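You operate a simulated robot arm through the tools that you are given. There is no shell and no other tool. Be economical: measure what you need, move in short steps, check, and stop when the job is done.

You run a simulated robot arm. Do the job below in one go: nothing can be reset, and whatever is moved stays where it is left.

TASK
Hand-wash the white wool scarf: two doses in the bowl, scarf in, press it clean.
Fine: the bowl holds cool water and stays put; then lay the scarf in the drip tray, ready for rinsing.

The check looks at the end state, three seconds after you hand in, the way a careful person would. Anything else that was tipped, shoved, dropped, spilled or broken makes it a failure.

THE ROBOT
A 7-joint arm with a three-finger gripper, fixed in place. Base frame: the origin is at the foot of the arm, x ahead of it, y to its left, z up. Readings come in m, degrees, newtons and seconds.
Its first joint turns from -166.0 to 166.0 degrees. Payload 2.69 kg.
Tool frame: the origin (TCP) lies between the finger pads and is the grasp point; the fingertips stand 0.029 m ahead of it; z points along the fingers, y is the line along which they close. Largest opening 0.12 m; the body of the gripper starts 0.078 m behind the TCP.
Orientation is that of the tool frame in the base frame, as [roll, pitch, yaw] about the fixed x, y, z axes, in that order (R = Rz(yaw) Ry(pitch) Rx(roll)). With the fingers straight down and closing along the base's y, the tool's x points along the base's -x, its y along +y and its z along -z.

THE INTERFACE
- The arm moves only by the tool servo_tool. Its argument "rows" is a list of rows, each a list of 3 entries, a list of its own where there are three numbers: the opening, from 0 (shut) to 1 (fully open), then the shift along the base's x, y, z in mm, then the turn, a rotation vector about the base's x, y, z in degrees. In form: [[jaw, [tx, ty, tz], [rx, ry, rz]], ...]. A call has 1 to 12 rows; each row is the pose to reach, as a shift and turn from the pose commanded when the call began. Rows are played at 5 a second. More than 0.05 m and 8.6 degrees between two rows, or a gripper value outside its range, and nothing of the call is played. Where a pose cannot be reached the arm comes as near as it can. A force on the tool above 40 N (or 10 N above the force at the start of the call, whichever is more), or a blocked arm, ends the call early, and 0.2 s more pass. The fingers move at their own pace and stop on an object; they squeeze with about 22 N. The grip force told is the motor's: it shows also when the fingers shut on nothing. Time passes only in rows, and 0.2 s behind the last, so rows that repeat a pose let the fingers close. The reply holds the time, the measured pose of the TCP, the force on the tool along the base axes, the opening and the grip force, in the units named above and with some noise, with the torque about the TCP (base axes, N m) and any sound that the robot's microphone picked up, and new pictures: "views" is both (left out), scene, wrist or none.
- Cameras (640 x 400 px; columns grow to the right, rows downward): "scene" is fixed at [0.0513, -0.4992, 1.5213]; the picture's right is [0.69, -0.73, 0.00], its down [-0.31, -0.30, -0.90] and it looks along [0.66, 0.62, -0.43] (base axes); focal length 313 px, centre (320, 200). "wrist" rides on the gripper at [0.063, 0, -0.104] in the tool frame; the picture's right is [0.00, 1.00, 0.00], its down [-0.83, 0.00, -0.56] and it looks along [-0.56, 0.00, 0.83] (tool axes); focal length 275 px, centre (320, 200). There is no depth. A picture from a camera that has moved, and an enlarged one, comes with that camera's place and axes in the base frame and with its lens.
- move_column(by): slides the trunk up (or, below 0, down) by that many m; the arm rides with it, the base frame stays. It gives what a move gives, with no picture.
- enlarge(camera, box): a new picture of the part [left, top, right, bottom] of that camera's present view, enlarged. It takes no simulated time.
- sign_off(): hands the job in; it is judged then, once.

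Go step by step. Nothing tells you positions but the pictures and the camera data: compare them with the known pose of the tool, close in by small moves and look again before you grip or let go. The budget is 120 turns and 200 pictures, counting those below and the enlarged ones. Unless the task says otherwise, let go and move clear before handing in, and close with one line.

The tools are called after "Emit:" as a command line: name --argument value ..., lists and objects as JSON in quotes. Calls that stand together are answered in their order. servo_tool: Moves the arm, as the interface text tells. Its arguments: {"type":"object","properties":{"rows":{"type":"array","items":{"type":"array"}},"views":{"type":"string","enum":["both","scene","wrist","none"]}},"required":["rows"]} The other tools are called the same way: move_column (by) slides the trunk up or down; enlarge (camera, box) takes an enlarged picture of a part of a camera's view; sign_off () hands the job in.

At the start:

```text
clock: 0.0
position: [0.5575, 0.1781, 1.2353]
tool_rot: [180.0, 0.0, -180.0]
contact_force: [0.5, -0.1, 0.1]
moment: [-0.02, 0.02, -0.01]
finger_gap: 0.1198
finger_force: 0.1
trunk travel left (down, up): [-0.4, 0.186]
```

scene: 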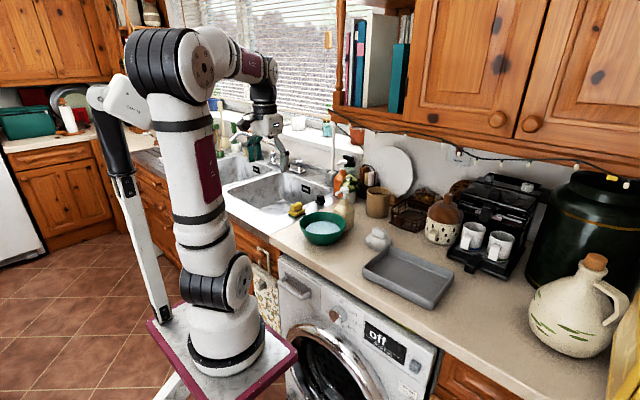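
wrist: 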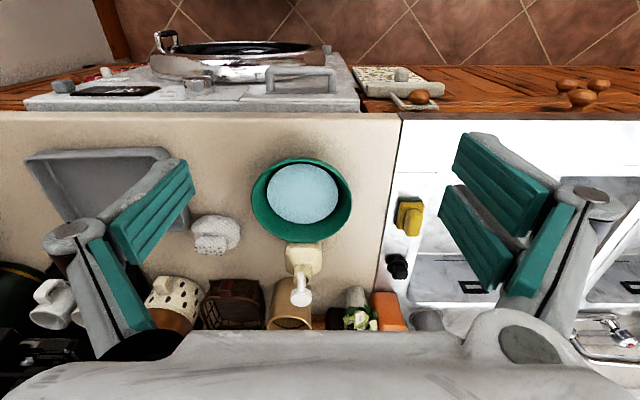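

I see a green bowl with water, a white lump beside it (likely the scarf), a grey tray, and bottles behind the bowl. I'll look closer to identify the detergent and the scarf.

Emit:
enlarge --camera "scene" --box '[280, 130, 480, 310]'

Emit:
enlarge --camera "wrist" --box '[140, 140, 440, 340]'

Emit:
enlarge --camera "scene" --box '[300, 140, 400, 250]'

```text
2.22 times, centred on (380, 220) of scene
camera zoom: at [0.0513, -0.4992, 1.5213], right [0.69, -0.73, 0.0], down [-0.31, -0.3, -0.9], along [0.66, 0.62, -0.43], focal length 695 px, centre (187, 156)
```

zoom: 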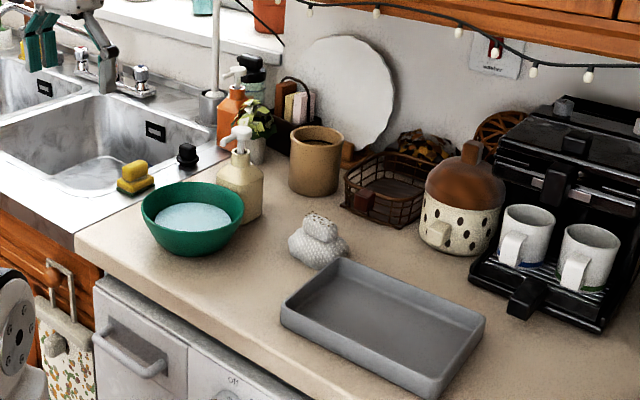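

```text
2.00 times, centred on (290, 240) of wrist
camera zoom: at [0.4955, 0.1772, 1.341], right [0.0, 1.0, 0.0], down [0.83, 0.0, 0.56], along [0.56, 0.0, -0.83], focal length 551 px, centre (380, 120)
```

zoom: 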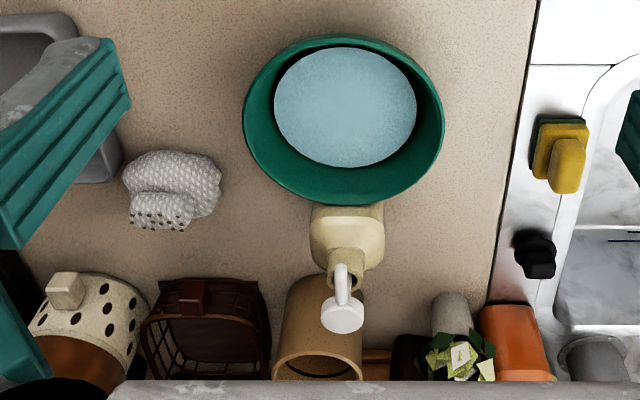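

```text
3.64 times, centred on (350, 195) of scene
camera zoom: at [0.0513, -0.4992, 1.5213], right [0.69, -0.73, 0.0], down [-0.31, -0.3, -0.9], along [0.66, 0.62, -0.43], focal length 1138 px, centre (211, 218)
```

zoom: 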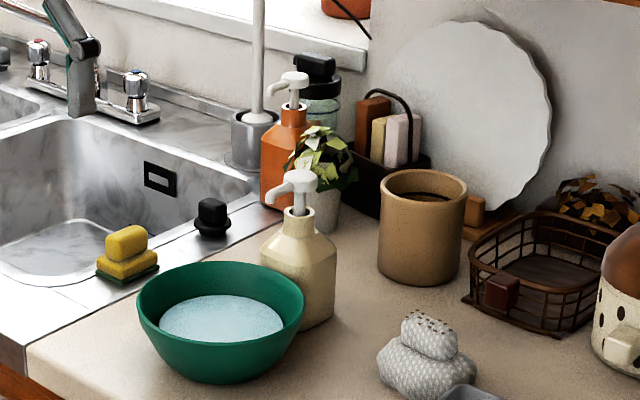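

The bowl rim is near (0.752, 0.147, 0.965) and the cream pump's head near (0.87, 0.148, 1.066), with the scarf and tray to the right. I'll move in for a closer look at the pump.

Emit:
servo_tool --rows '[[1, [40, -10, 0], [0, 0, 0]], [1, [80, -20, -20], [0, 0, 0]], [1, [120, -30, -40], [0, 0, 0]], [1, [120, -30, -40], [0, 0, 0]]]'

Emit:
enlarge --camera "wrist" --box '[200, 100, 440, 300]'

Emit:
enlarge --camera "scene" --box '[310, 160, 370, 210]'

```text
clock: 1.0
position: [0.6775, 0.1464, 1.1973]
tool_rot: [-180.0, 0.0, -180.0]
contact_force: [0.6, -0.6, -0.6]
moment: [0.01, -0.01, -0.03]
finger_gap: 0.1197
finger_force: 0.0
trunk travel left (down, up): [-0.4, 0.186]
camera wrist: at [0.6153, 0.1448, 1.3022], right [0.0, 1.0, 0.0], down [0.83, 0.0, 0.56], along [0.56, 0.0, -0.83], focal length 275 px, centre (320, 200)
```

scene: 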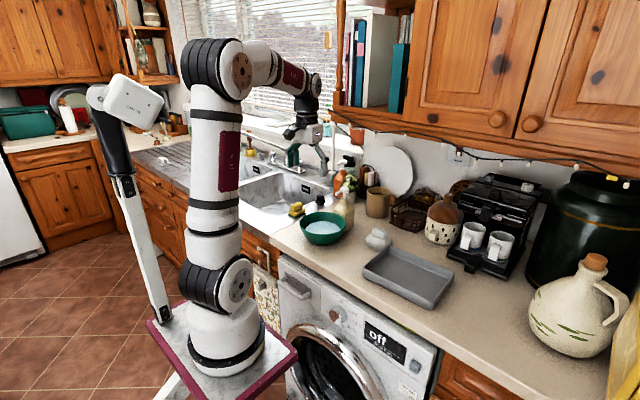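
wrist: 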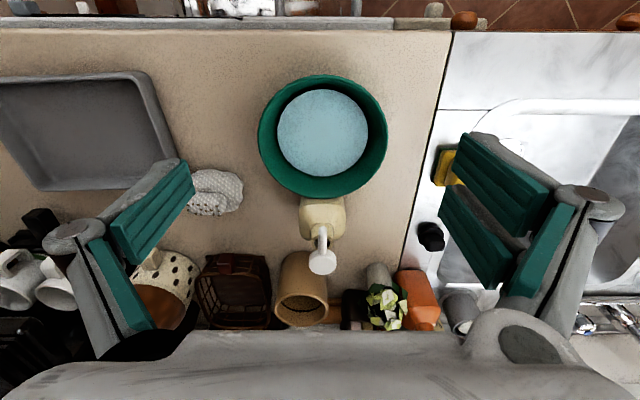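

```text
2.00 times, centred on (320, 200) of wrist
camera zoom: at [0.6153, 0.1448, 1.3022], right [0.0, 1.0, 0.0], down [0.83, 0.0, 0.56], along [0.56, 0.0, -0.83], focal length 551 px, centre (320, 200)
```

zoom: 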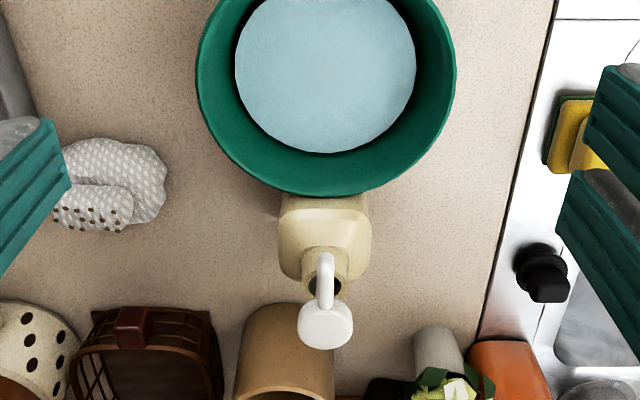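

```text
8.00 times, centred on (340, 185) of scene
camera zoom: at [0.0513, -0.4992, 1.5213], right [0.69, -0.73, 0.0], down [-0.31, -0.3, -0.9], along [0.66, 0.62, -0.43], focal length 2503 px, centre (160, 320)
```

zoom: 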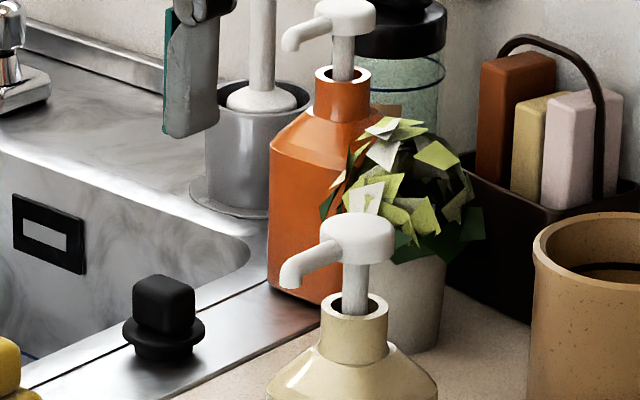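

Emit:
enlarge --camera "scene" --box '[296, 170, 376, 250]'

Emit:
enlarge --camera "wrist" --box '[270, 160, 380, 290]'

```text
5.00 times, centred on (336, 210) of scene
camera zoom: at [0.0513, -0.4992, 1.5213], right [0.69, -0.73, 0.0], down [-0.31, -0.3, -0.9], along [0.66, 0.62, -0.43], focal length 1564 px, centre (240, 150)
```

zoom: 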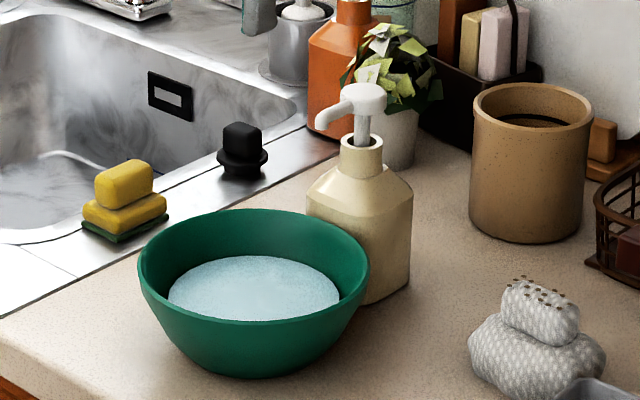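

```text
3.08 times, centred on (325, 225) of wrist
camera zoom: at [0.6153, 0.1448, 1.3022], right [0.0, 1.0, 0.0], down [0.83, 0.0, 0.56], along [0.56, 0.0, -0.83], focal length 847 px, centre (305, 123)
```

zoom: 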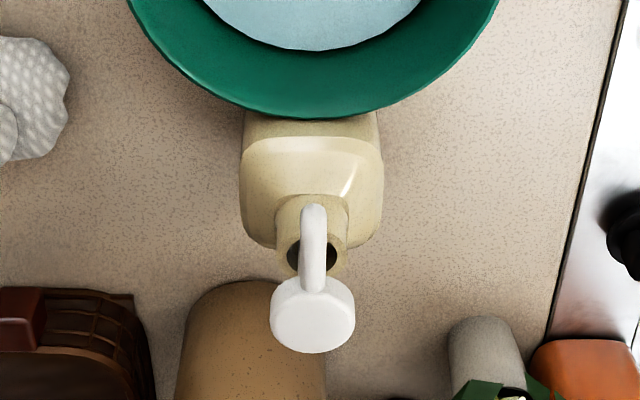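

The spout points toward the bowl but overhangs its rim only a little, and a wall cabinet hangs close above. I'll tilt the tool forward to see the cabinet clearance and the overhang.

Emit:
servo_tool --rows '[[1, [-10, 0, 0], [0, -8, 0]], [1, [-20, 0, 0], [0, -16, 0]], [1, [-30, 0, 0], [0, -24, 0]], [1, [-40, 0, 0], [0, -32, 0]], [1, [-50, 0, 0], [0, -40, 0]], [1, [-60, 0, 0], [0, -45, 0]], [1, [-60, 0, 0], [0, -45, 0]]]'

```text
clock: 2.6
position: [0.6181, 0.148, 1.1957]
tool_rot: [179.9, 45.0, 180.0]
contact_force: [0.4, -0.4, -0.3]
moment: [0.06, 0.0, -0.02]
finger_gap: 0.1199
finger_force: 0.1
trunk travel left (down, up): [-0.4, 0.186]
camera wrist: at [0.5003, 0.1476, 1.2255], right [0.0, 1.0, 0.0], down [0.19, 0.0, 0.98], along [0.98, 0.0, -0.19], focal length 275 px, centre (320, 200)
```

scene: 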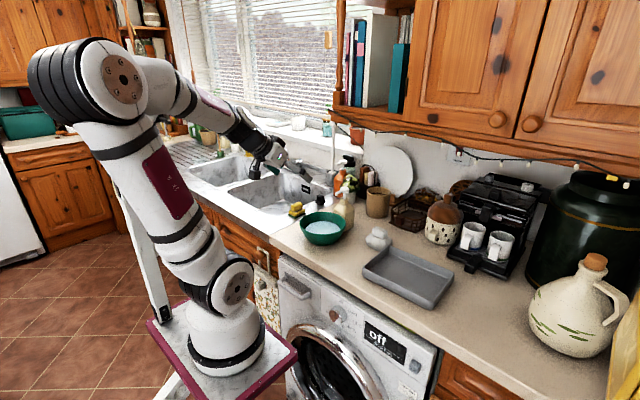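
wrist: 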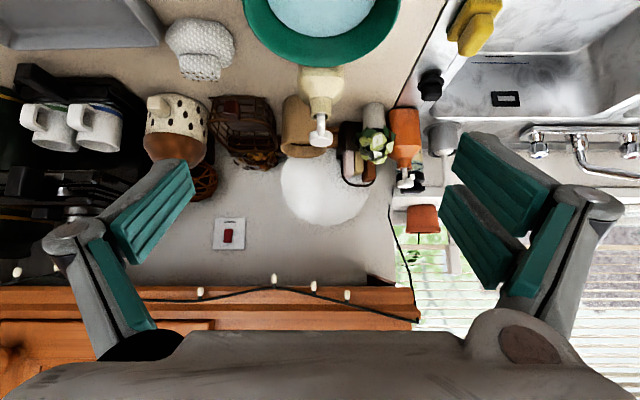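

The cabinet front is at x≥1.0, so there is room above the pump. I'll return upright and yaw the tool 90° so the camera, centred on the spout's x, shows the spout-rim overhang directly.

Emit:
servo_tool --rows '[[1, [36, -12, 0], [0, 8, 0]], [1, [72, -24, 0], [0, 16, 0]], [1, [108, -36, 0], [0, 24, 0]], [1, [144, -48, -10], [0, 32, 0]], [1, [180, -60, -30], [0, 40, 0]], [1, [214, -72, -50], [0, 45, 0]]]' --views "none"

Emit:
servo_tool --rows '[[1, [0, 0, 0], [0, 0, 8.4]], [1, [0, 0, 0], [0, 0, 16.8]], [1, [0, 0, 0], [0, 0, 25.2]], [1, [0, 0, 0], [0, 0, 33.6]], [1, [0, 0, 0], [0, 0, 42]], [1, [0, 0, 0], [0, 0, 50.4]], [1, [0, 0, 0], [0, 0, 58.8]], [1, [0, 0, 0], [0, 0, 67.2]], [1, [0, 0, 0], [0, 0, 75.6]], [1, [0, 0, 0], [0, 0, 84]], [1, [0, 0, 0], [0, 0, 90]], [1, [0, 0, 0], [0, 0, 90]]]'

Emit:
enlarge --camera "wrist" --box '[210, 100, 430, 260]'

```text
clock: 4.0
position: [0.8307, 0.0743, 1.1464]
tool_rot: [-180.0, 0.1, -180.0]
contact_force: [-0.9, 0.4, 1.0]
moment: [-0.01, -0.09, 0.02]
finger_gap: 0.12
finger_force: 0.0
trunk travel left (down, up): [-0.4, 0.186]
```

```text
clock: 6.6
position: [0.8317, 0.0777, 1.1453]
tool_rot: [-180.0, 0.0, -90.0]
contact_force: [-0.2, 0.7, 1.1]
moment: [-0.03, -0.04, -0.01]
finger_gap: 0.12
finger_force: 0.1
trunk travel left (down, up): [-0.4, 0.186]
camera wrist: at [0.8322, 0.0123, 1.2505], right [-1.0, -0.01, 0.0], down [0.0, 0.83, 0.56], along [0.0, 0.56, -0.83], focal length 275 px, centre (320, 200)
```

scene: 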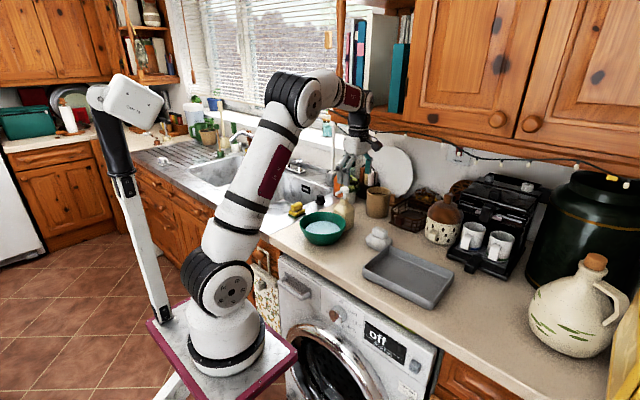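
wrist: 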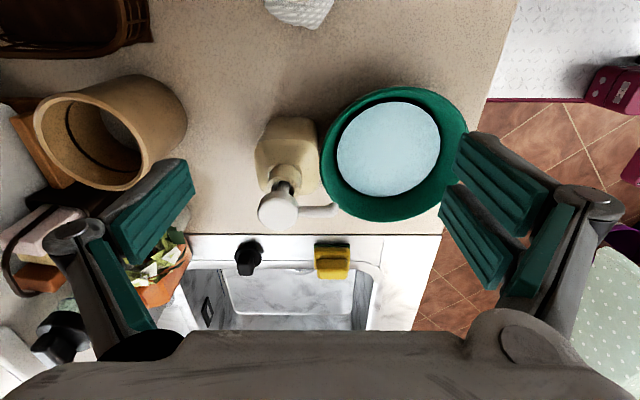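

```text
2.50 times, centred on (320, 180) of wrist
camera zoom: at [0.8322, 0.0123, 1.2505], right [-1.0, -0.01, 0.0], down [0.0, 0.83, 0.56], along [0.0, 0.56, -0.83], focal length 688 px, centre (320, 250)
```

zoom: 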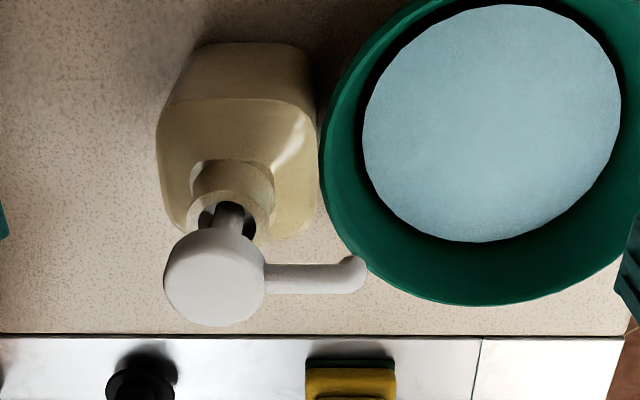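

The spout outlet is just inside the bowl's rim (x≈0.82 against inner rim ≈0.826), so the bottle is usable where it stands. The pump head centre is about (0.867, 0.147, 1.066). I'll close the fingers and hover over it.

Emit:
servo_tool --rows '[[0, [0, 0, 0], [0, 0, 0]], [0, [15, 30, 0], [0, 0, 0]], [0, [35, 70, 0], [0, 0, 0]], [0, [35, 70, -25], [0, 0, 0]], [0, [35, 70, -25], [0, 0, 0]]]'

Emit:
enlarge --camera "scene" --box '[306, 120, 386, 240]'

```text
clock: 7.8
position: [0.867, 0.1454, 1.1221]
tool_rot: [-180.0, 0.0, -90.1]
contact_force: [0.5, -0.2, 0.7]
moment: [-0.01, 0.01, 0.0]
finger_gap: 0.0003
finger_force: 22.0
trunk travel left (down, up): [-0.4, 0.186]
camera wrist: at [0.8672, 0.0824, 1.2267], right [-1.0, 0.0, 0.0], down [0.0, 0.83, 0.56], along [0.0, 0.56, -0.83], focal length 275 px, centre (320, 200)
```

scene: 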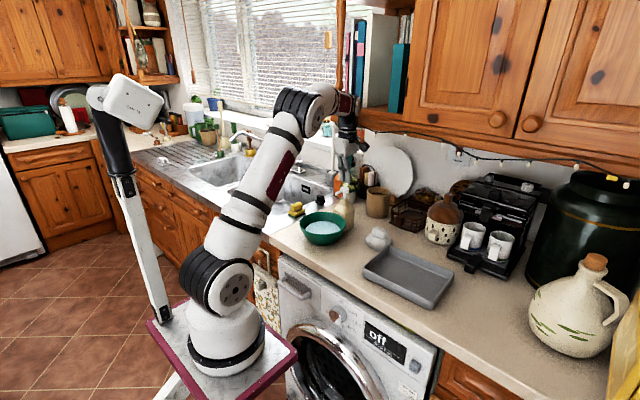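
wrist: 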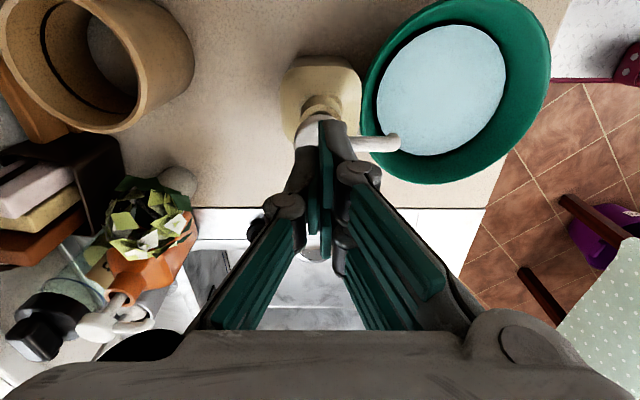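

```text
3.33 times, centred on (346, 180) of scene
camera zoom: at [0.0513, -0.4992, 1.5213], right [0.69, -0.73, 0.0], down [-0.31, -0.3, -0.9], along [0.66, 0.62, -0.43], focal length 1043 px, centre (233, 267)
```

zoom: 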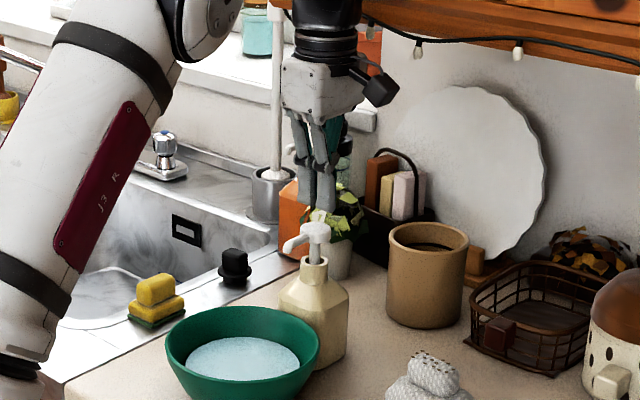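

Emit:
enlarge --camera "wrist" --box '[280, 60, 440, 180]'

```text
3.33 times, centred on (360, 120) of wrist
camera zoom: at [0.8672, 0.0824, 1.2267], right [-1.0, 0.0, 0.0], down [0.0, 0.83, 0.56], along [0.0, 0.56, -0.83], focal length 918 px, centre (187, 467)
```

zoom: 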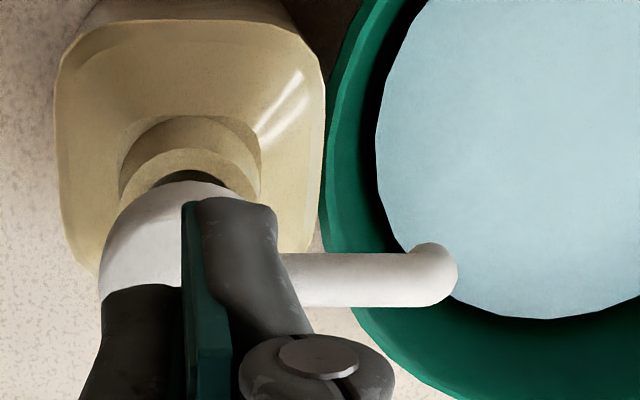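

Outlet is about 5 mm inside the rim lip, and fingers are centred on the head. I'll begin pressing slowly.

Emit:
servo_tool --rows '[[0, [0, 1, -15], [0, 0, 0]], [0, [0, 1, -22], [0, 0, 0]], [0, [0, 1, -26], [0, 0, 0]], [0, [0, 1, -30], [0, 0, 0]], [0, [0, 1, -33], [0, 0, 0]]]'

Emit:
enlarge --camera "scene" --box '[306, 150, 386, 240]'

```text
clock: 9.0
position: [0.8675, 0.1473, 1.0883]
tool_rot: [-180.0, 0.0, -90.1]
contact_force: [-1.2, -0.8, 3.4]
moment: [-0.03, 0.01, 0.0]
finger_gap: 0.0057
finger_force: 21.7
trunk travel left (down, up): [-0.4, 0.186]
camera wrist: at [0.8678, 0.0828, 1.193], right [-1.0, 0.0, 0.0], down [0.0, 0.83, 0.56], along [0.0, 0.56, -0.83], focal length 275 px, centre (320, 200)
```

scene: 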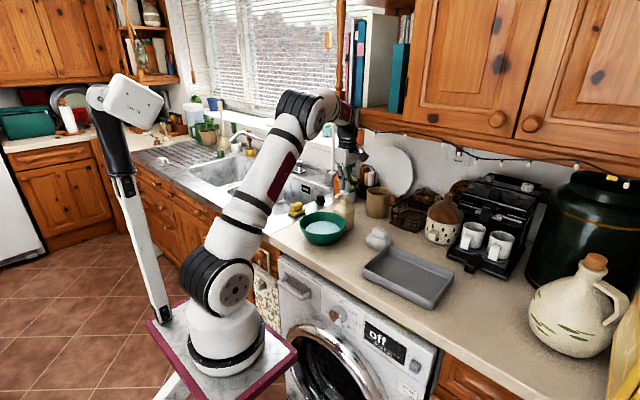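
wrist: 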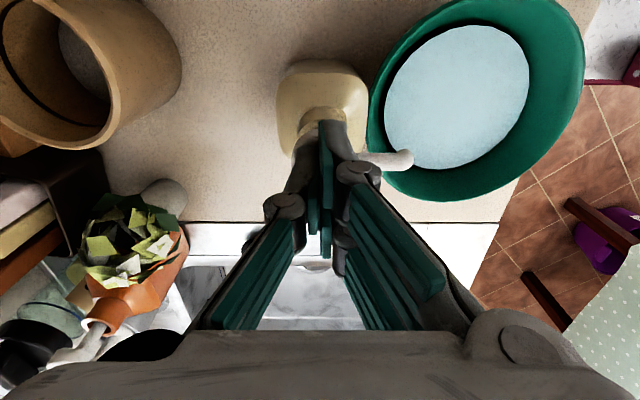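

```text
4.44 times, centred on (346, 195) of scene
camera zoom: at [0.0513, -0.4992, 1.5213], right [0.69, -0.73, 0.0], down [-0.31, -0.3, -0.9], along [0.66, 0.62, -0.43], focal length 1390 px, centre (204, 222)
```

zoom: 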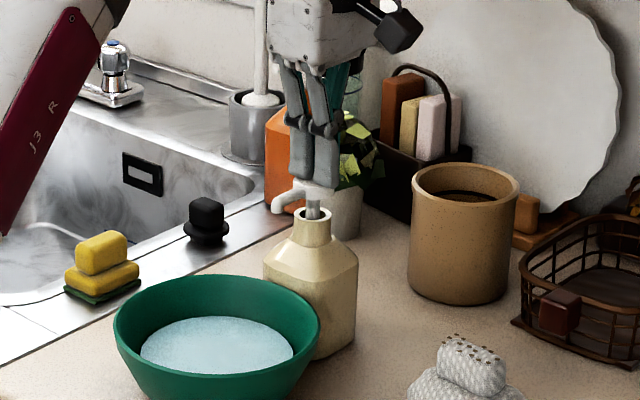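

Emit:
servo_tool --rows '[[0, [0, 0, -3], [0, 0, 0]], [0, [0, 0, -6], [0, 0, 0]], [0, [0, 0, -9], [0, 0, 0]]]' --views "wrist"

Emit:
enlarge --camera "scene" --box '[306, 150, 386, 240]'

```text
clock: 9.8
position: [0.8671, 0.1471, 1.0803]
tool_rot: [-179.9, 0.1, -90.0]
contact_force: [-0.9, -2.5, 9.2]
moment: [-0.08, 0.01, -0.02]
finger_gap: 0.006
finger_force: 22.2
trunk travel left (down, up): [-0.4, 0.186]
camera wrist: at [0.8676, 0.0829, 1.1839], right [-1.0, 0.0, 0.0], down [0.0, 0.83, 0.56], along [0.0, 0.56, -0.83], focal length 275 px, centre (320, 200)
```

wrist: 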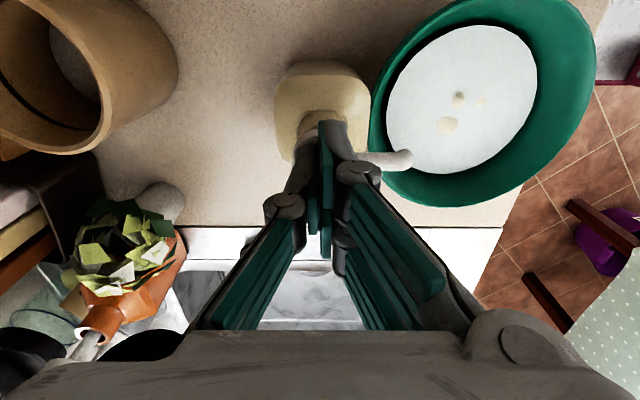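

```text
4.44 times, centred on (346, 195) of scene
camera zoom: at [0.0513, -0.4992, 1.5213], right [0.69, -0.73, 0.0], down [-0.31, -0.3, -0.9], along [0.66, 0.62, -0.43], focal length 1390 px, centre (204, 222)
```

zoom: 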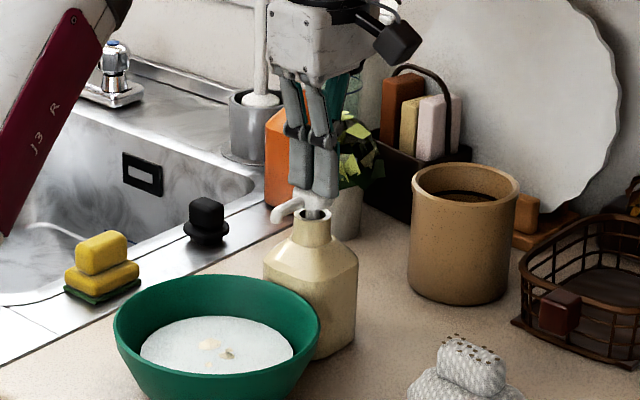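

The first dose has landed in the bowl, as the water turned milky. I'll release the pump fully and check the head rises.

Emit:
servo_tool --rows '[[0, [0, 0, 8], [0, 0, 0]], [0, [0, 0, 20], [0, 0, 0]], [0, [0, 0, 32], [0, 0, 0]], [0, [0, 0, 32], [0, 0, 0]], [0, [0, 0, 32], [0, 0, 0]]]' --views "wrist"

Emit:
enlarge --camera "scene" --box '[306, 150, 386, 240]'

```text
clock: 11.0
position: [0.8679, 0.1478, 1.1092]
tool_rot: [179.8, 0.0, -90.0]
contact_force: [-0.2, 0.5, -0.1]
moment: [0.0, -0.01, -0.01]
finger_gap: 0.0
finger_force: 22.0
trunk travel left (down, up): [-0.4, 0.186]
camera wrist: at [0.8684, 0.0836, 1.2147], right [-1.0, 0.0, 0.0], down [0.0, 0.83, 0.56], along [0.0, 0.56, -0.83], focal length 275 px, centre (320, 200)
```

wrist: 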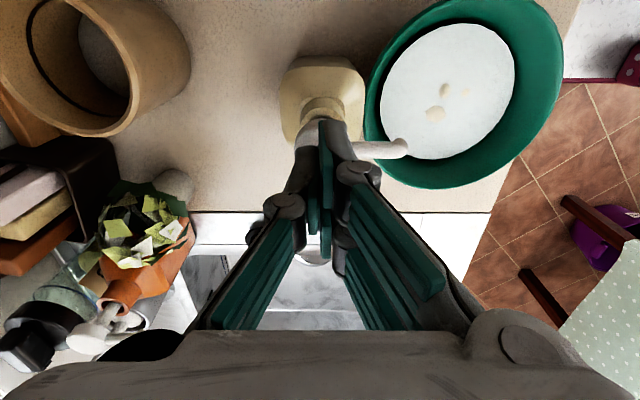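

```text
4.44 times, centred on (346, 195) of scene
camera zoom: at [0.0513, -0.4992, 1.5213], right [0.69, -0.73, 0.0], down [-0.31, -0.3, -0.9], along [0.66, 0.62, -0.43], focal length 1390 px, centre (204, 222)
```

zoom: 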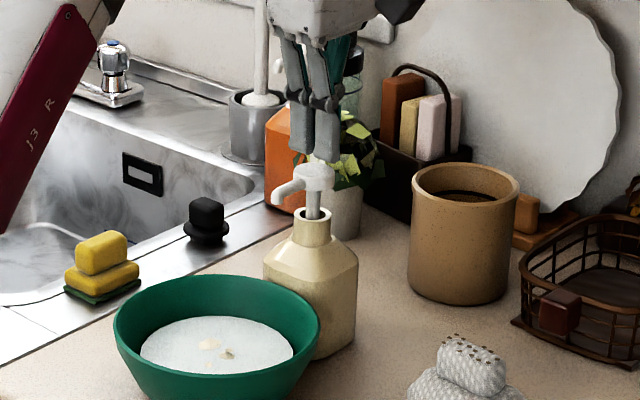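

Head is back up, bottle unmoved. Second press, same depth.

Emit:
servo_tool --rows '[[0, [0, 0, -12], [0, 0, 0]], [0, [0, 0, -19], [0, 0, 0]], [0, [0, 0, -23], [0, 0, 0]], [0, [0, 0, -27], [0, 0, 0]], [0, [0, 0, -30], [0, 0, 0]], [0, [0, 0, -32], [0, 0, 0]]]' --views "wrist"

Emit:
enlarge --camera "scene" --box '[306, 150, 386, 240]'

```text
clock: 12.4
position: [0.8673, 0.1468, 1.0799]
tool_rot: [-179.9, 0.0, -90.0]
contact_force: [1.6, 1.4, 6.7]
moment: [0.0, -0.02, -0.01]
finger_gap: 0.0058
finger_force: 21.7
trunk travel left (down, up): [-0.4, 0.186]
camera wrist: at [0.8677, 0.0834, 1.1842], right [-1.0, 0.0, 0.0], down [0.0, 0.83, 0.56], along [0.0, 0.56, -0.83], focal length 275 px, centre (320, 200)
```

wrist: 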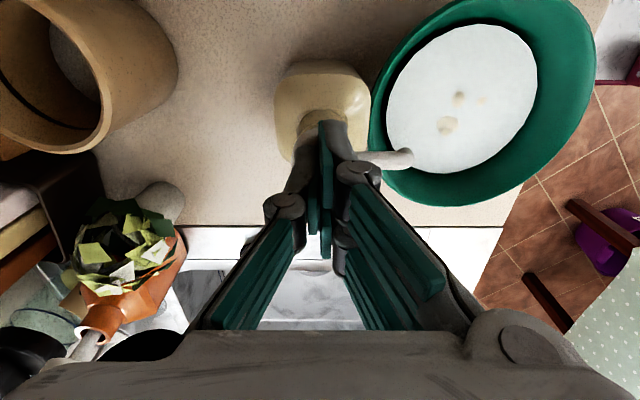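

```text
4.44 times, centred on (346, 195) of scene
camera zoom: at [0.0513, -0.4992, 1.5213], right [0.69, -0.73, 0.0], down [-0.31, -0.3, -0.9], along [0.66, 0.62, -0.43], focal length 1390 px, centre (204, 222)
```

zoom: 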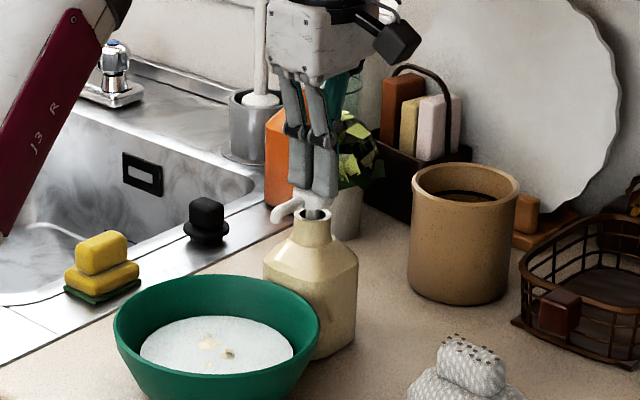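

Emit:
enlarge --camera "wrist" --box '[370, 20, 550, 190]'

Emit:
servo_tool --rows '[[0, [0, 0, 0], [0, 0, 0]], [0, [0, 0, -1], [0, 0, 0]]]' --views "none"

Emit:
enlarge --camera "wrist" --box '[370, 20, 550, 190]'

```text
2.35 times, centred on (460, 105) of wrist
camera zoom: at [0.8677, 0.0834, 1.1842], right [-1.0, 0.0, 0.0], down [0.0, 0.83, 0.56], along [0.0, 0.56, -0.83], focal length 648 px, centre (-9, 424)
```

zoom: 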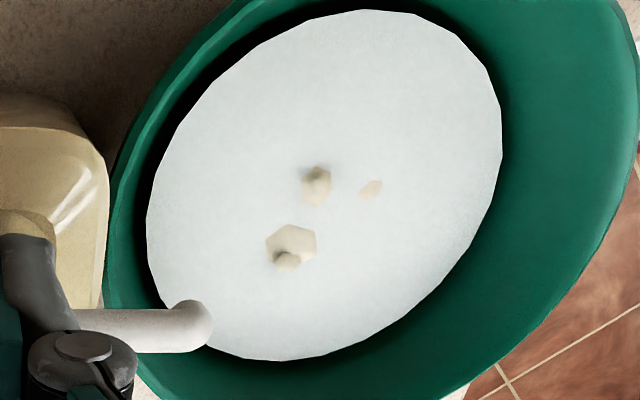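

```text
clock: 13.0
position: [0.8669, 0.1484, 1.0796]
tool_rot: [-179.9, 0.1, -90.0]
contact_force: [2.1, -0.7, 11.0]
moment: [-0.04, -0.05, 0.08]
finger_gap: 0.0061
finger_force: 21.8
trunk travel left (down, up): [-0.4, 0.186]
```

```text
2.35 times, centred on (460, 105) of wrist
camera zoom: at [0.8675, 0.0834, 1.1836], right [-1.0, 0.0, 0.0], down [0.0, 0.83, 0.56], along [0.0, 0.56, -0.83], focal length 648 px, centre (-9, 424)
```

zoom: 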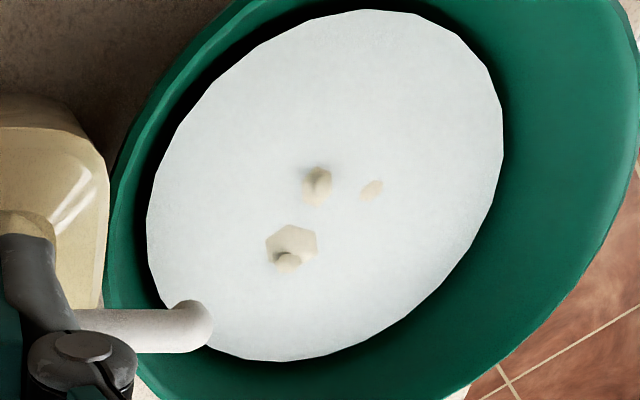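

Emit:
servo_tool --rows '[[0, [0, 0, -1.5], [0, 0, 0]], [0, [0, 0, -2.5], [0, 0, 0]]]' --views "none"

Emit:
enlarge --camera "scene" --box '[316, 165, 366, 235]'

Emit:
enlarge --camera "wrist" --box '[370, 20, 550, 190]'

```text
clock: 13.6
position: [0.8667, 0.147, 1.0776]
tool_rot: [-179.8, 0.0, -90.0]
contact_force: [4.2, -1.0, 22.7]
moment: [-0.02, -0.05, -0.05]
finger_gap: 0.0059
finger_force: 22.0
trunk travel left (down, up): [-0.4, 0.186]
```

```text
5.71 times, centred on (341, 200) of scene
camera zoom: at [0.0513, -0.4992, 1.5213], right [0.69, -0.73, 0.0], down [-0.31, -0.3, -0.9], along [0.66, 0.62, -0.43], focal length 1788 px, centre (200, 200)
```

zoom: 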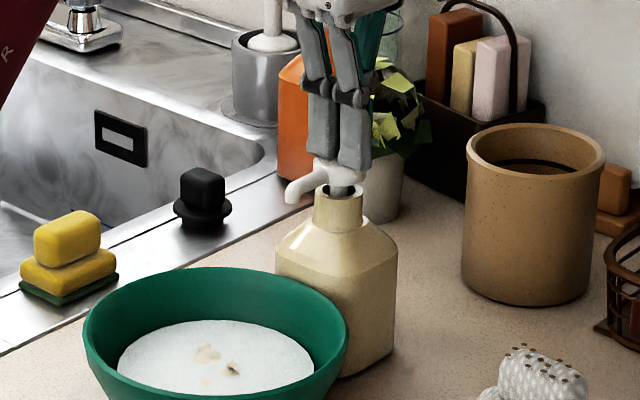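

```text
2.35 times, centred on (460, 105) of wrist
camera zoom: at [0.8673, 0.0834, 1.1825], right [-1.0, 0.0, 0.0], down [-0.01, 0.83, 0.56], along [0.0, 0.56, -0.83], focal length 648 px, centre (-9, 424)
```

zoom: 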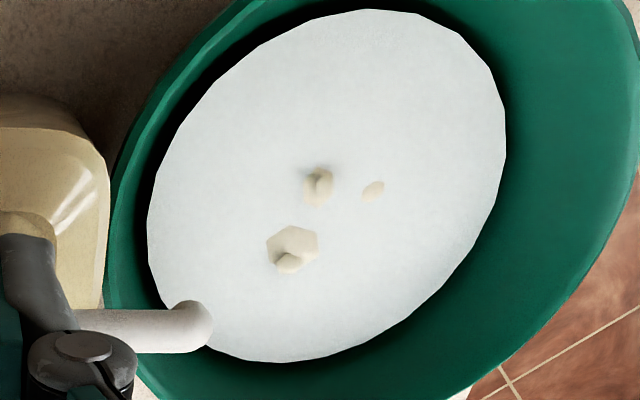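

Two full strokes delivered; the pump bottomed out each time. Now I'll release, rise and go to look at the scarf near (0.85, -0.03).

Emit:
servo_tool --rows '[[0, [0, 0, 20], [0, 0, 0]], [0, [0, 0, 50], [0, 0, 0]], [0, [0, 0, 80], [0, 0, 0]], [0, [0, -45, 90], [0, 0, 0]], [0, [-5, -90, 90], [0, 0, 0]], [0.5, [-10, -135, 90], [0, 0, 0]], [1, [-15, -175, 90], [0, 0, 0]], [1, [-15, -175, 80], [0, 0, 0]], [1, [-15, -175, 80], [0, 0, 0]]]'

Emit:
enlarge --camera "scene" --box '[296, 170, 456, 310]'

```text
clock: 15.6
position: [0.8499, -0.0284, 1.1559]
tool_rot: [179.9, 0.0, -89.9]
contact_force: [-0.2, 0.3, 1.0]
moment: [-0.02, 0.01, 0.01]
finger_gap: 0.1198
finger_force: 0.0
trunk travel left (down, up): [-0.4, 0.186]
camera wrist: at [0.8505, -0.0926, 1.2605], right [-1.0, 0.0, 0.0], down [0.0, 0.83, 0.56], along [0.0, 0.56, -0.83], focal length 275 px, centre (320, 200)
```

scene: 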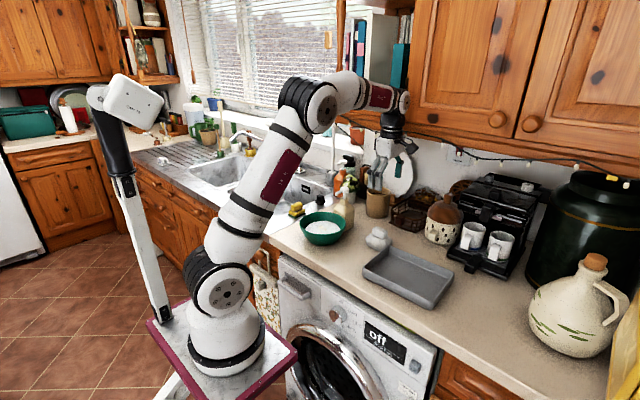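
wrist: 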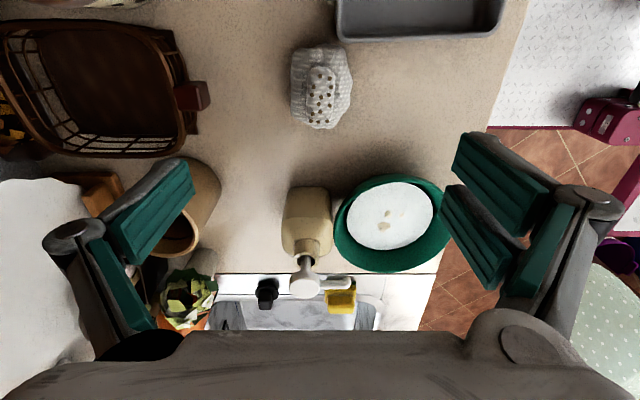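

```text
2.86 times, centred on (376, 240) of scene
camera zoom: at [0.0513, -0.4992, 1.5213], right [0.69, -0.73, 0.0], down [-0.31, -0.3, -0.9], along [0.66, 0.62, -0.43], focal length 894 px, centre (160, 86)
```

zoom: 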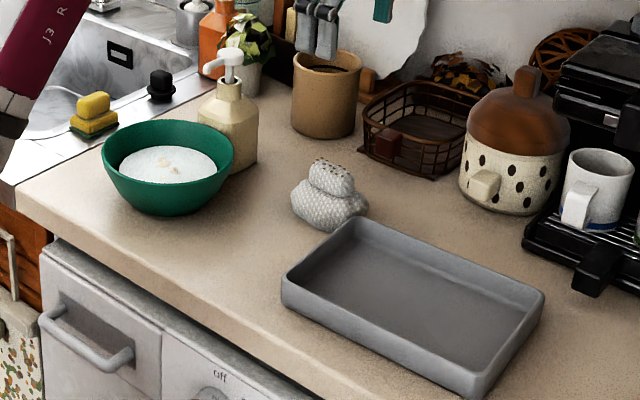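

The scarf lies at about (0.85, -0.024), longer along y, so the current closing direction (x) suits. I'll descend partly and check.

Emit:
servo_tool --rows '[[1, [0, 3, -40], [0, 0, 0]], [1, [0, 3, -80], [0, 0, 0]], [1, [0, 3, -120], [0, 0, 0]], [1, [0, 3, -150], [0, 0, 0]], [1, [0, 3, -150], [0, 0, 0]]]'

Emit:
enlarge --camera "scene" --box '[336, 180, 436, 270]'

```text
clock: 16.8
position: [0.8518, -0.025, 1.0073]
tool_rot: [-180.0, 0.0, -89.9]
contact_force: [-0.5, 0.9, 0.0]
moment: [-0.01, -0.05, 0.02]
finger_gap: 0.12
finger_force: 0.1
trunk travel left (down, up): [-0.4, 0.186]
camera wrist: at [0.8511, -0.089, 1.1114], right [-1.0, 0.0, 0.0], down [0.0, 0.83, 0.56], along [0.0, 0.56, -0.83], focal length 275 px, centre (320, 200)
```

scene: 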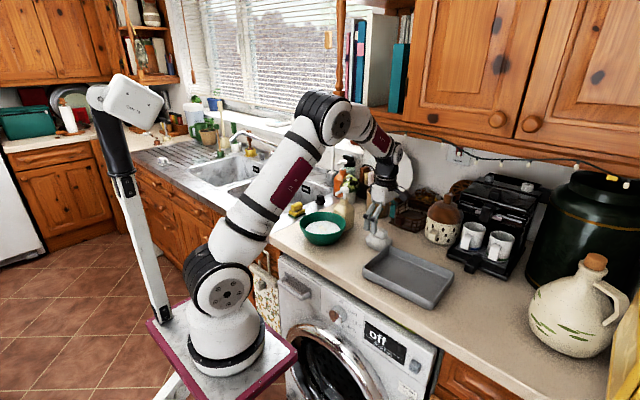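
wrist: 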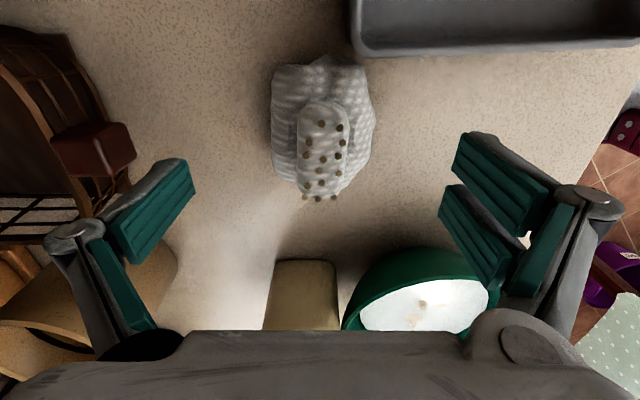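

```text
4.44 times, centred on (386, 225) of scene
camera zoom: at [0.0513, -0.4992, 1.5213], right [0.69, -0.73, 0.0], down [-0.31, -0.3, -0.9], along [0.66, 0.62, -0.43], focal length 1390 px, centre (27, 89)
```

zoom: 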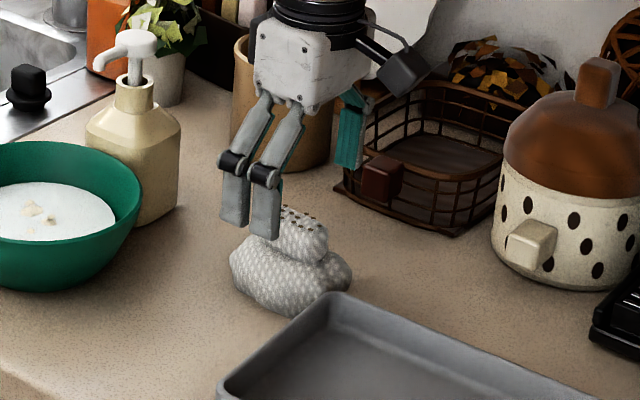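

Scarf is centred between the fingers. Descending to grip height and closing.

Emit:
servo_tool --rows '[[1, [0, -2, -35], [0, 0, 0]], [1, [0, -2, -60], [0, 0, 0]], [1, [0, -2, -68], [0, 0, 0]], [1, [0, -2, -68], [0, 0, 0]]]'

Emit:
enlarge --camera "scene" --box '[336, 180, 436, 270]'

```text
clock: 17.8
position: [0.8513, -0.0263, 0.9362]
tool_rot: [180.0, 0.0, -90.0]
contact_force: [-0.1, -0.5, -0.3]
moment: [0.02, 0.01, -0.02]
finger_gap: 0.1199
finger_force: 0.1
trunk travel left (down, up): [-0.4, 0.186]
camera wrist: at [0.8524, -0.09, 1.0413], right [-1.0, 0.0, 0.0], down [0.0, 0.83, 0.56], along [0.0, 0.56, -0.83], focal length 275 px, centre (320, 200)
```

scene: 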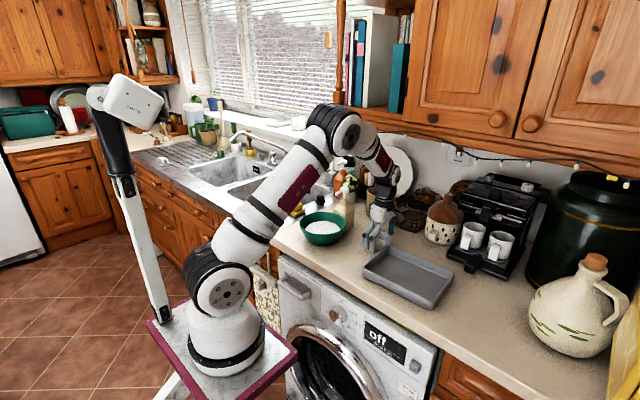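
wrist: 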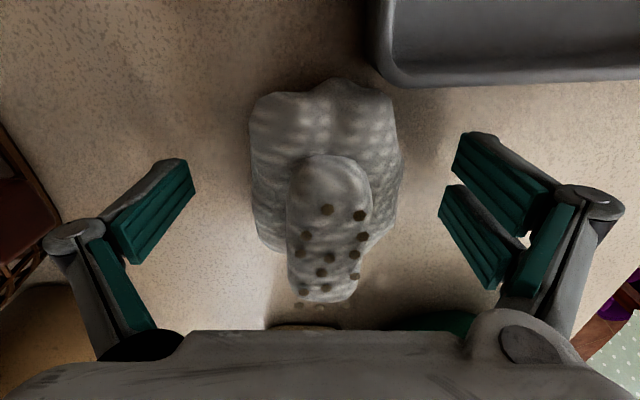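

```text
4.44 times, centred on (386, 225) of scene
camera zoom: at [0.0513, -0.4992, 1.5213], right [0.69, -0.73, 0.0], down [-0.31, -0.3, -0.9], along [0.66, 0.62, -0.43], focal length 1390 px, centre (27, 89)
```

zoom: 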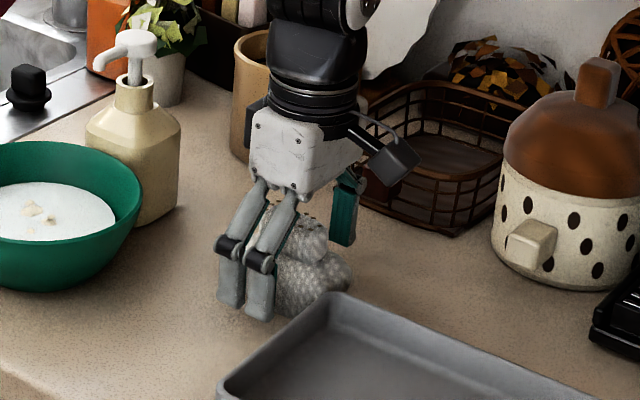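

Emit:
servo_tool --rows '[[0.6, [0, -3, -3], [0, 0, 0]], [0.3, [0, -3, -3], [0, 0, 0]], [0.2, [0, -3, -3], [0, 0, 0]], [0.2, [0, -3, -3], [0, 0, 0]], [0.2, [0, -3, -3], [0, 0, 0]]]' --views "wrist"

```text
clock: 19.0
position: [0.8518, -0.0288, 0.9363]
tool_rot: [-179.9, 0.0, -90.0]
contact_force: [-0.2, 1.7, 30.9]
moment: [0.0, 1.24, -0.08]
finger_gap: 0.0688
finger_force: 21.8
trunk travel left (down, up): [-0.4, 0.186]
camera wrist: at [0.8519, -0.0929, 1.0406], right [-1.0, 0.0, 0.0], down [-0.01, 0.83, 0.56], along [0.0, 0.56, -0.83], focal length 275 px, centre (320, 200)
```

wrist: 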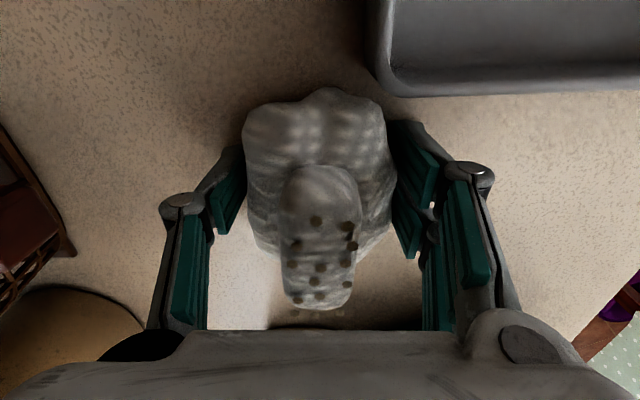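

Gripped at 0.069 m; fingertips were touching the counter. I'll lift straight up and check.

Emit:
servo_tool --rows '[[0.2, [0, 0, 8], [0, 0, 0]], [0.2, [0, 0, 30], [0, 0, 0]], [0.2, [0, 0, 70], [0, 0, 0]], [0.2, [0, 0, 115], [0, 0, 0]], [0.2, [0, 0, 115], [0, 0, 0]]]'

Emit:
enlarge --camera "scene" --box '[306, 150, 436, 260]'

```text
clock: 20.2
position: [0.8515, -0.031, 1.0491]
tool_rot: [-180.0, 0.0, -90.0]
contact_force: [0.0, -0.1, -1.0]
moment: [-0.02, 0.0, 0.0]
finger_gap: 0.0683
finger_force: 22.1
trunk travel left (down, up): [-0.4, 0.186]
camera wrist: at [0.8516, -0.0944, 1.1539], right [-1.0, 0.0, 0.0], down [0.0, 0.83, 0.56], along [0.0, 0.56, -0.83], focal length 275 px, centre (320, 200)
```

scene: 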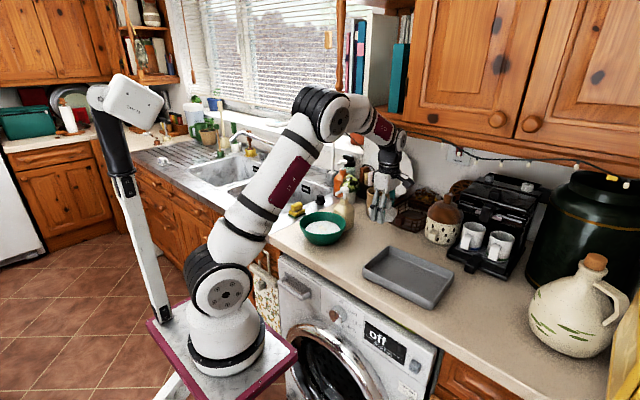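
wrist: 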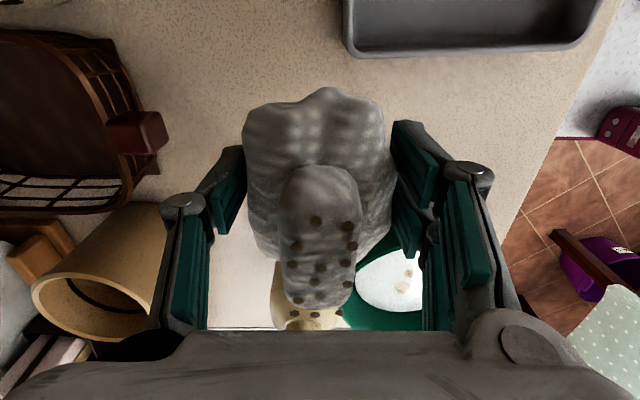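

```text
3.64 times, centred on (371, 205) of scene
camera zoom: at [0.0513, -0.4992, 1.5213], right [0.69, -0.73, 0.0], down [-0.31, -0.3, -0.9], along [0.66, 0.62, -0.43], focal length 1138 px, centre (134, 182)
```

zoom: 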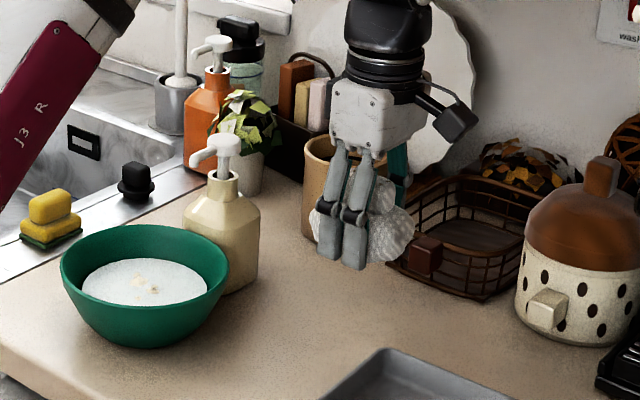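

Scarf is held. I'll raise it, yaw back −90° (so the gripper's narrow side faces the pump) and carry it over the bowl centre, about (0.750, 0.145).

Emit:
servo_tool --rows '[[0.2, [-10, 0, 30], [0, 0, -8.4]], [0.2, [-30, 0, 60], [0, 0, -16.8]], [0.2, [-50, 10, 80], [0, 0, -25.2]], [0.2, [-70, 30, 80], [0, 0, -33.6]], [0.2, [-90, 55, 80], [0, 0, -42]], [0.2, [-100, 80, 80], [0, 0, -50.4]], [0.2, [-100, 105, 80], [0, 0, -58.8]], [0.2, [-100, 130, 80], [0, 0, -67.2]], [0.2, [-100, 155, 80], [0, 0, -75.6]], [0.2, [-100, 175, 80], [0, 0, -84]], [0.2, [-100, 175, 80], [0, 0, -90]], [0.2, [-100, 175, 60], [0, 0, -90]]]'

Emit:
enlarge --camera "scene" --box '[270, 140, 390, 260]'

```text
clock: 22.8
position: [0.7529, 0.1461, 1.1093]
tool_rot: [-179.9, 0.0, 179.9]
contact_force: [-0.2, 0.4, 0.1]
moment: [0.01, -0.01, 0.0]
finger_gap: 0.0684
finger_force: 22.2
trunk travel left (down, up): [-0.4, 0.186]
camera wrist: at [0.6897, 0.1446, 1.2144], right [0.0, 1.0, 0.0], down [0.83, 0.0, 0.56], along [0.56, 0.0, -0.83], focal length 275 px, centre (320, 200)
```

scene: 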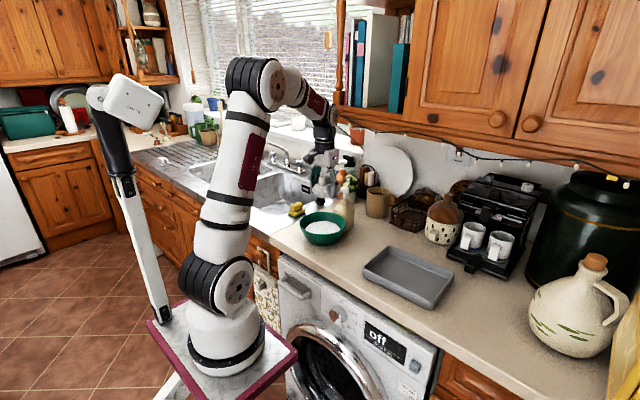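
wrist: 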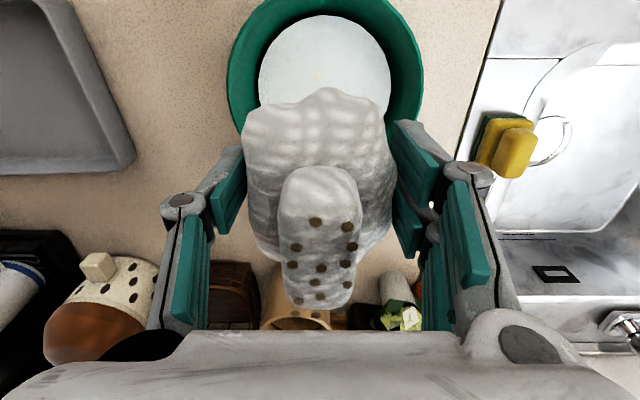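

```text
3.33 times, centred on (330, 200) of scene
camera zoom: at [0.0513, -0.4992, 1.5213], right [0.69, -0.73, 0.0], down [-0.31, -0.3, -0.9], along [0.66, 0.62, -0.43], focal length 1043 px, centre (287, 200)
```

zoom: 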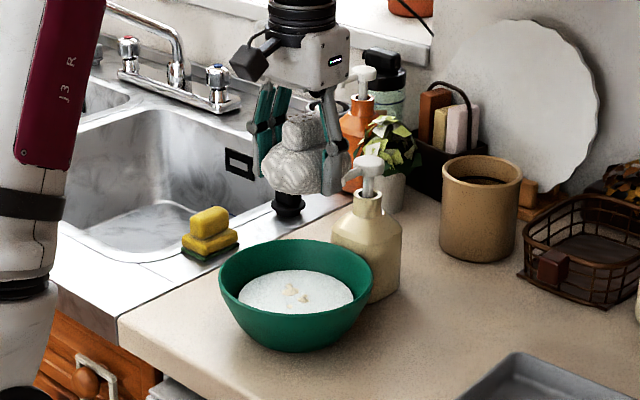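

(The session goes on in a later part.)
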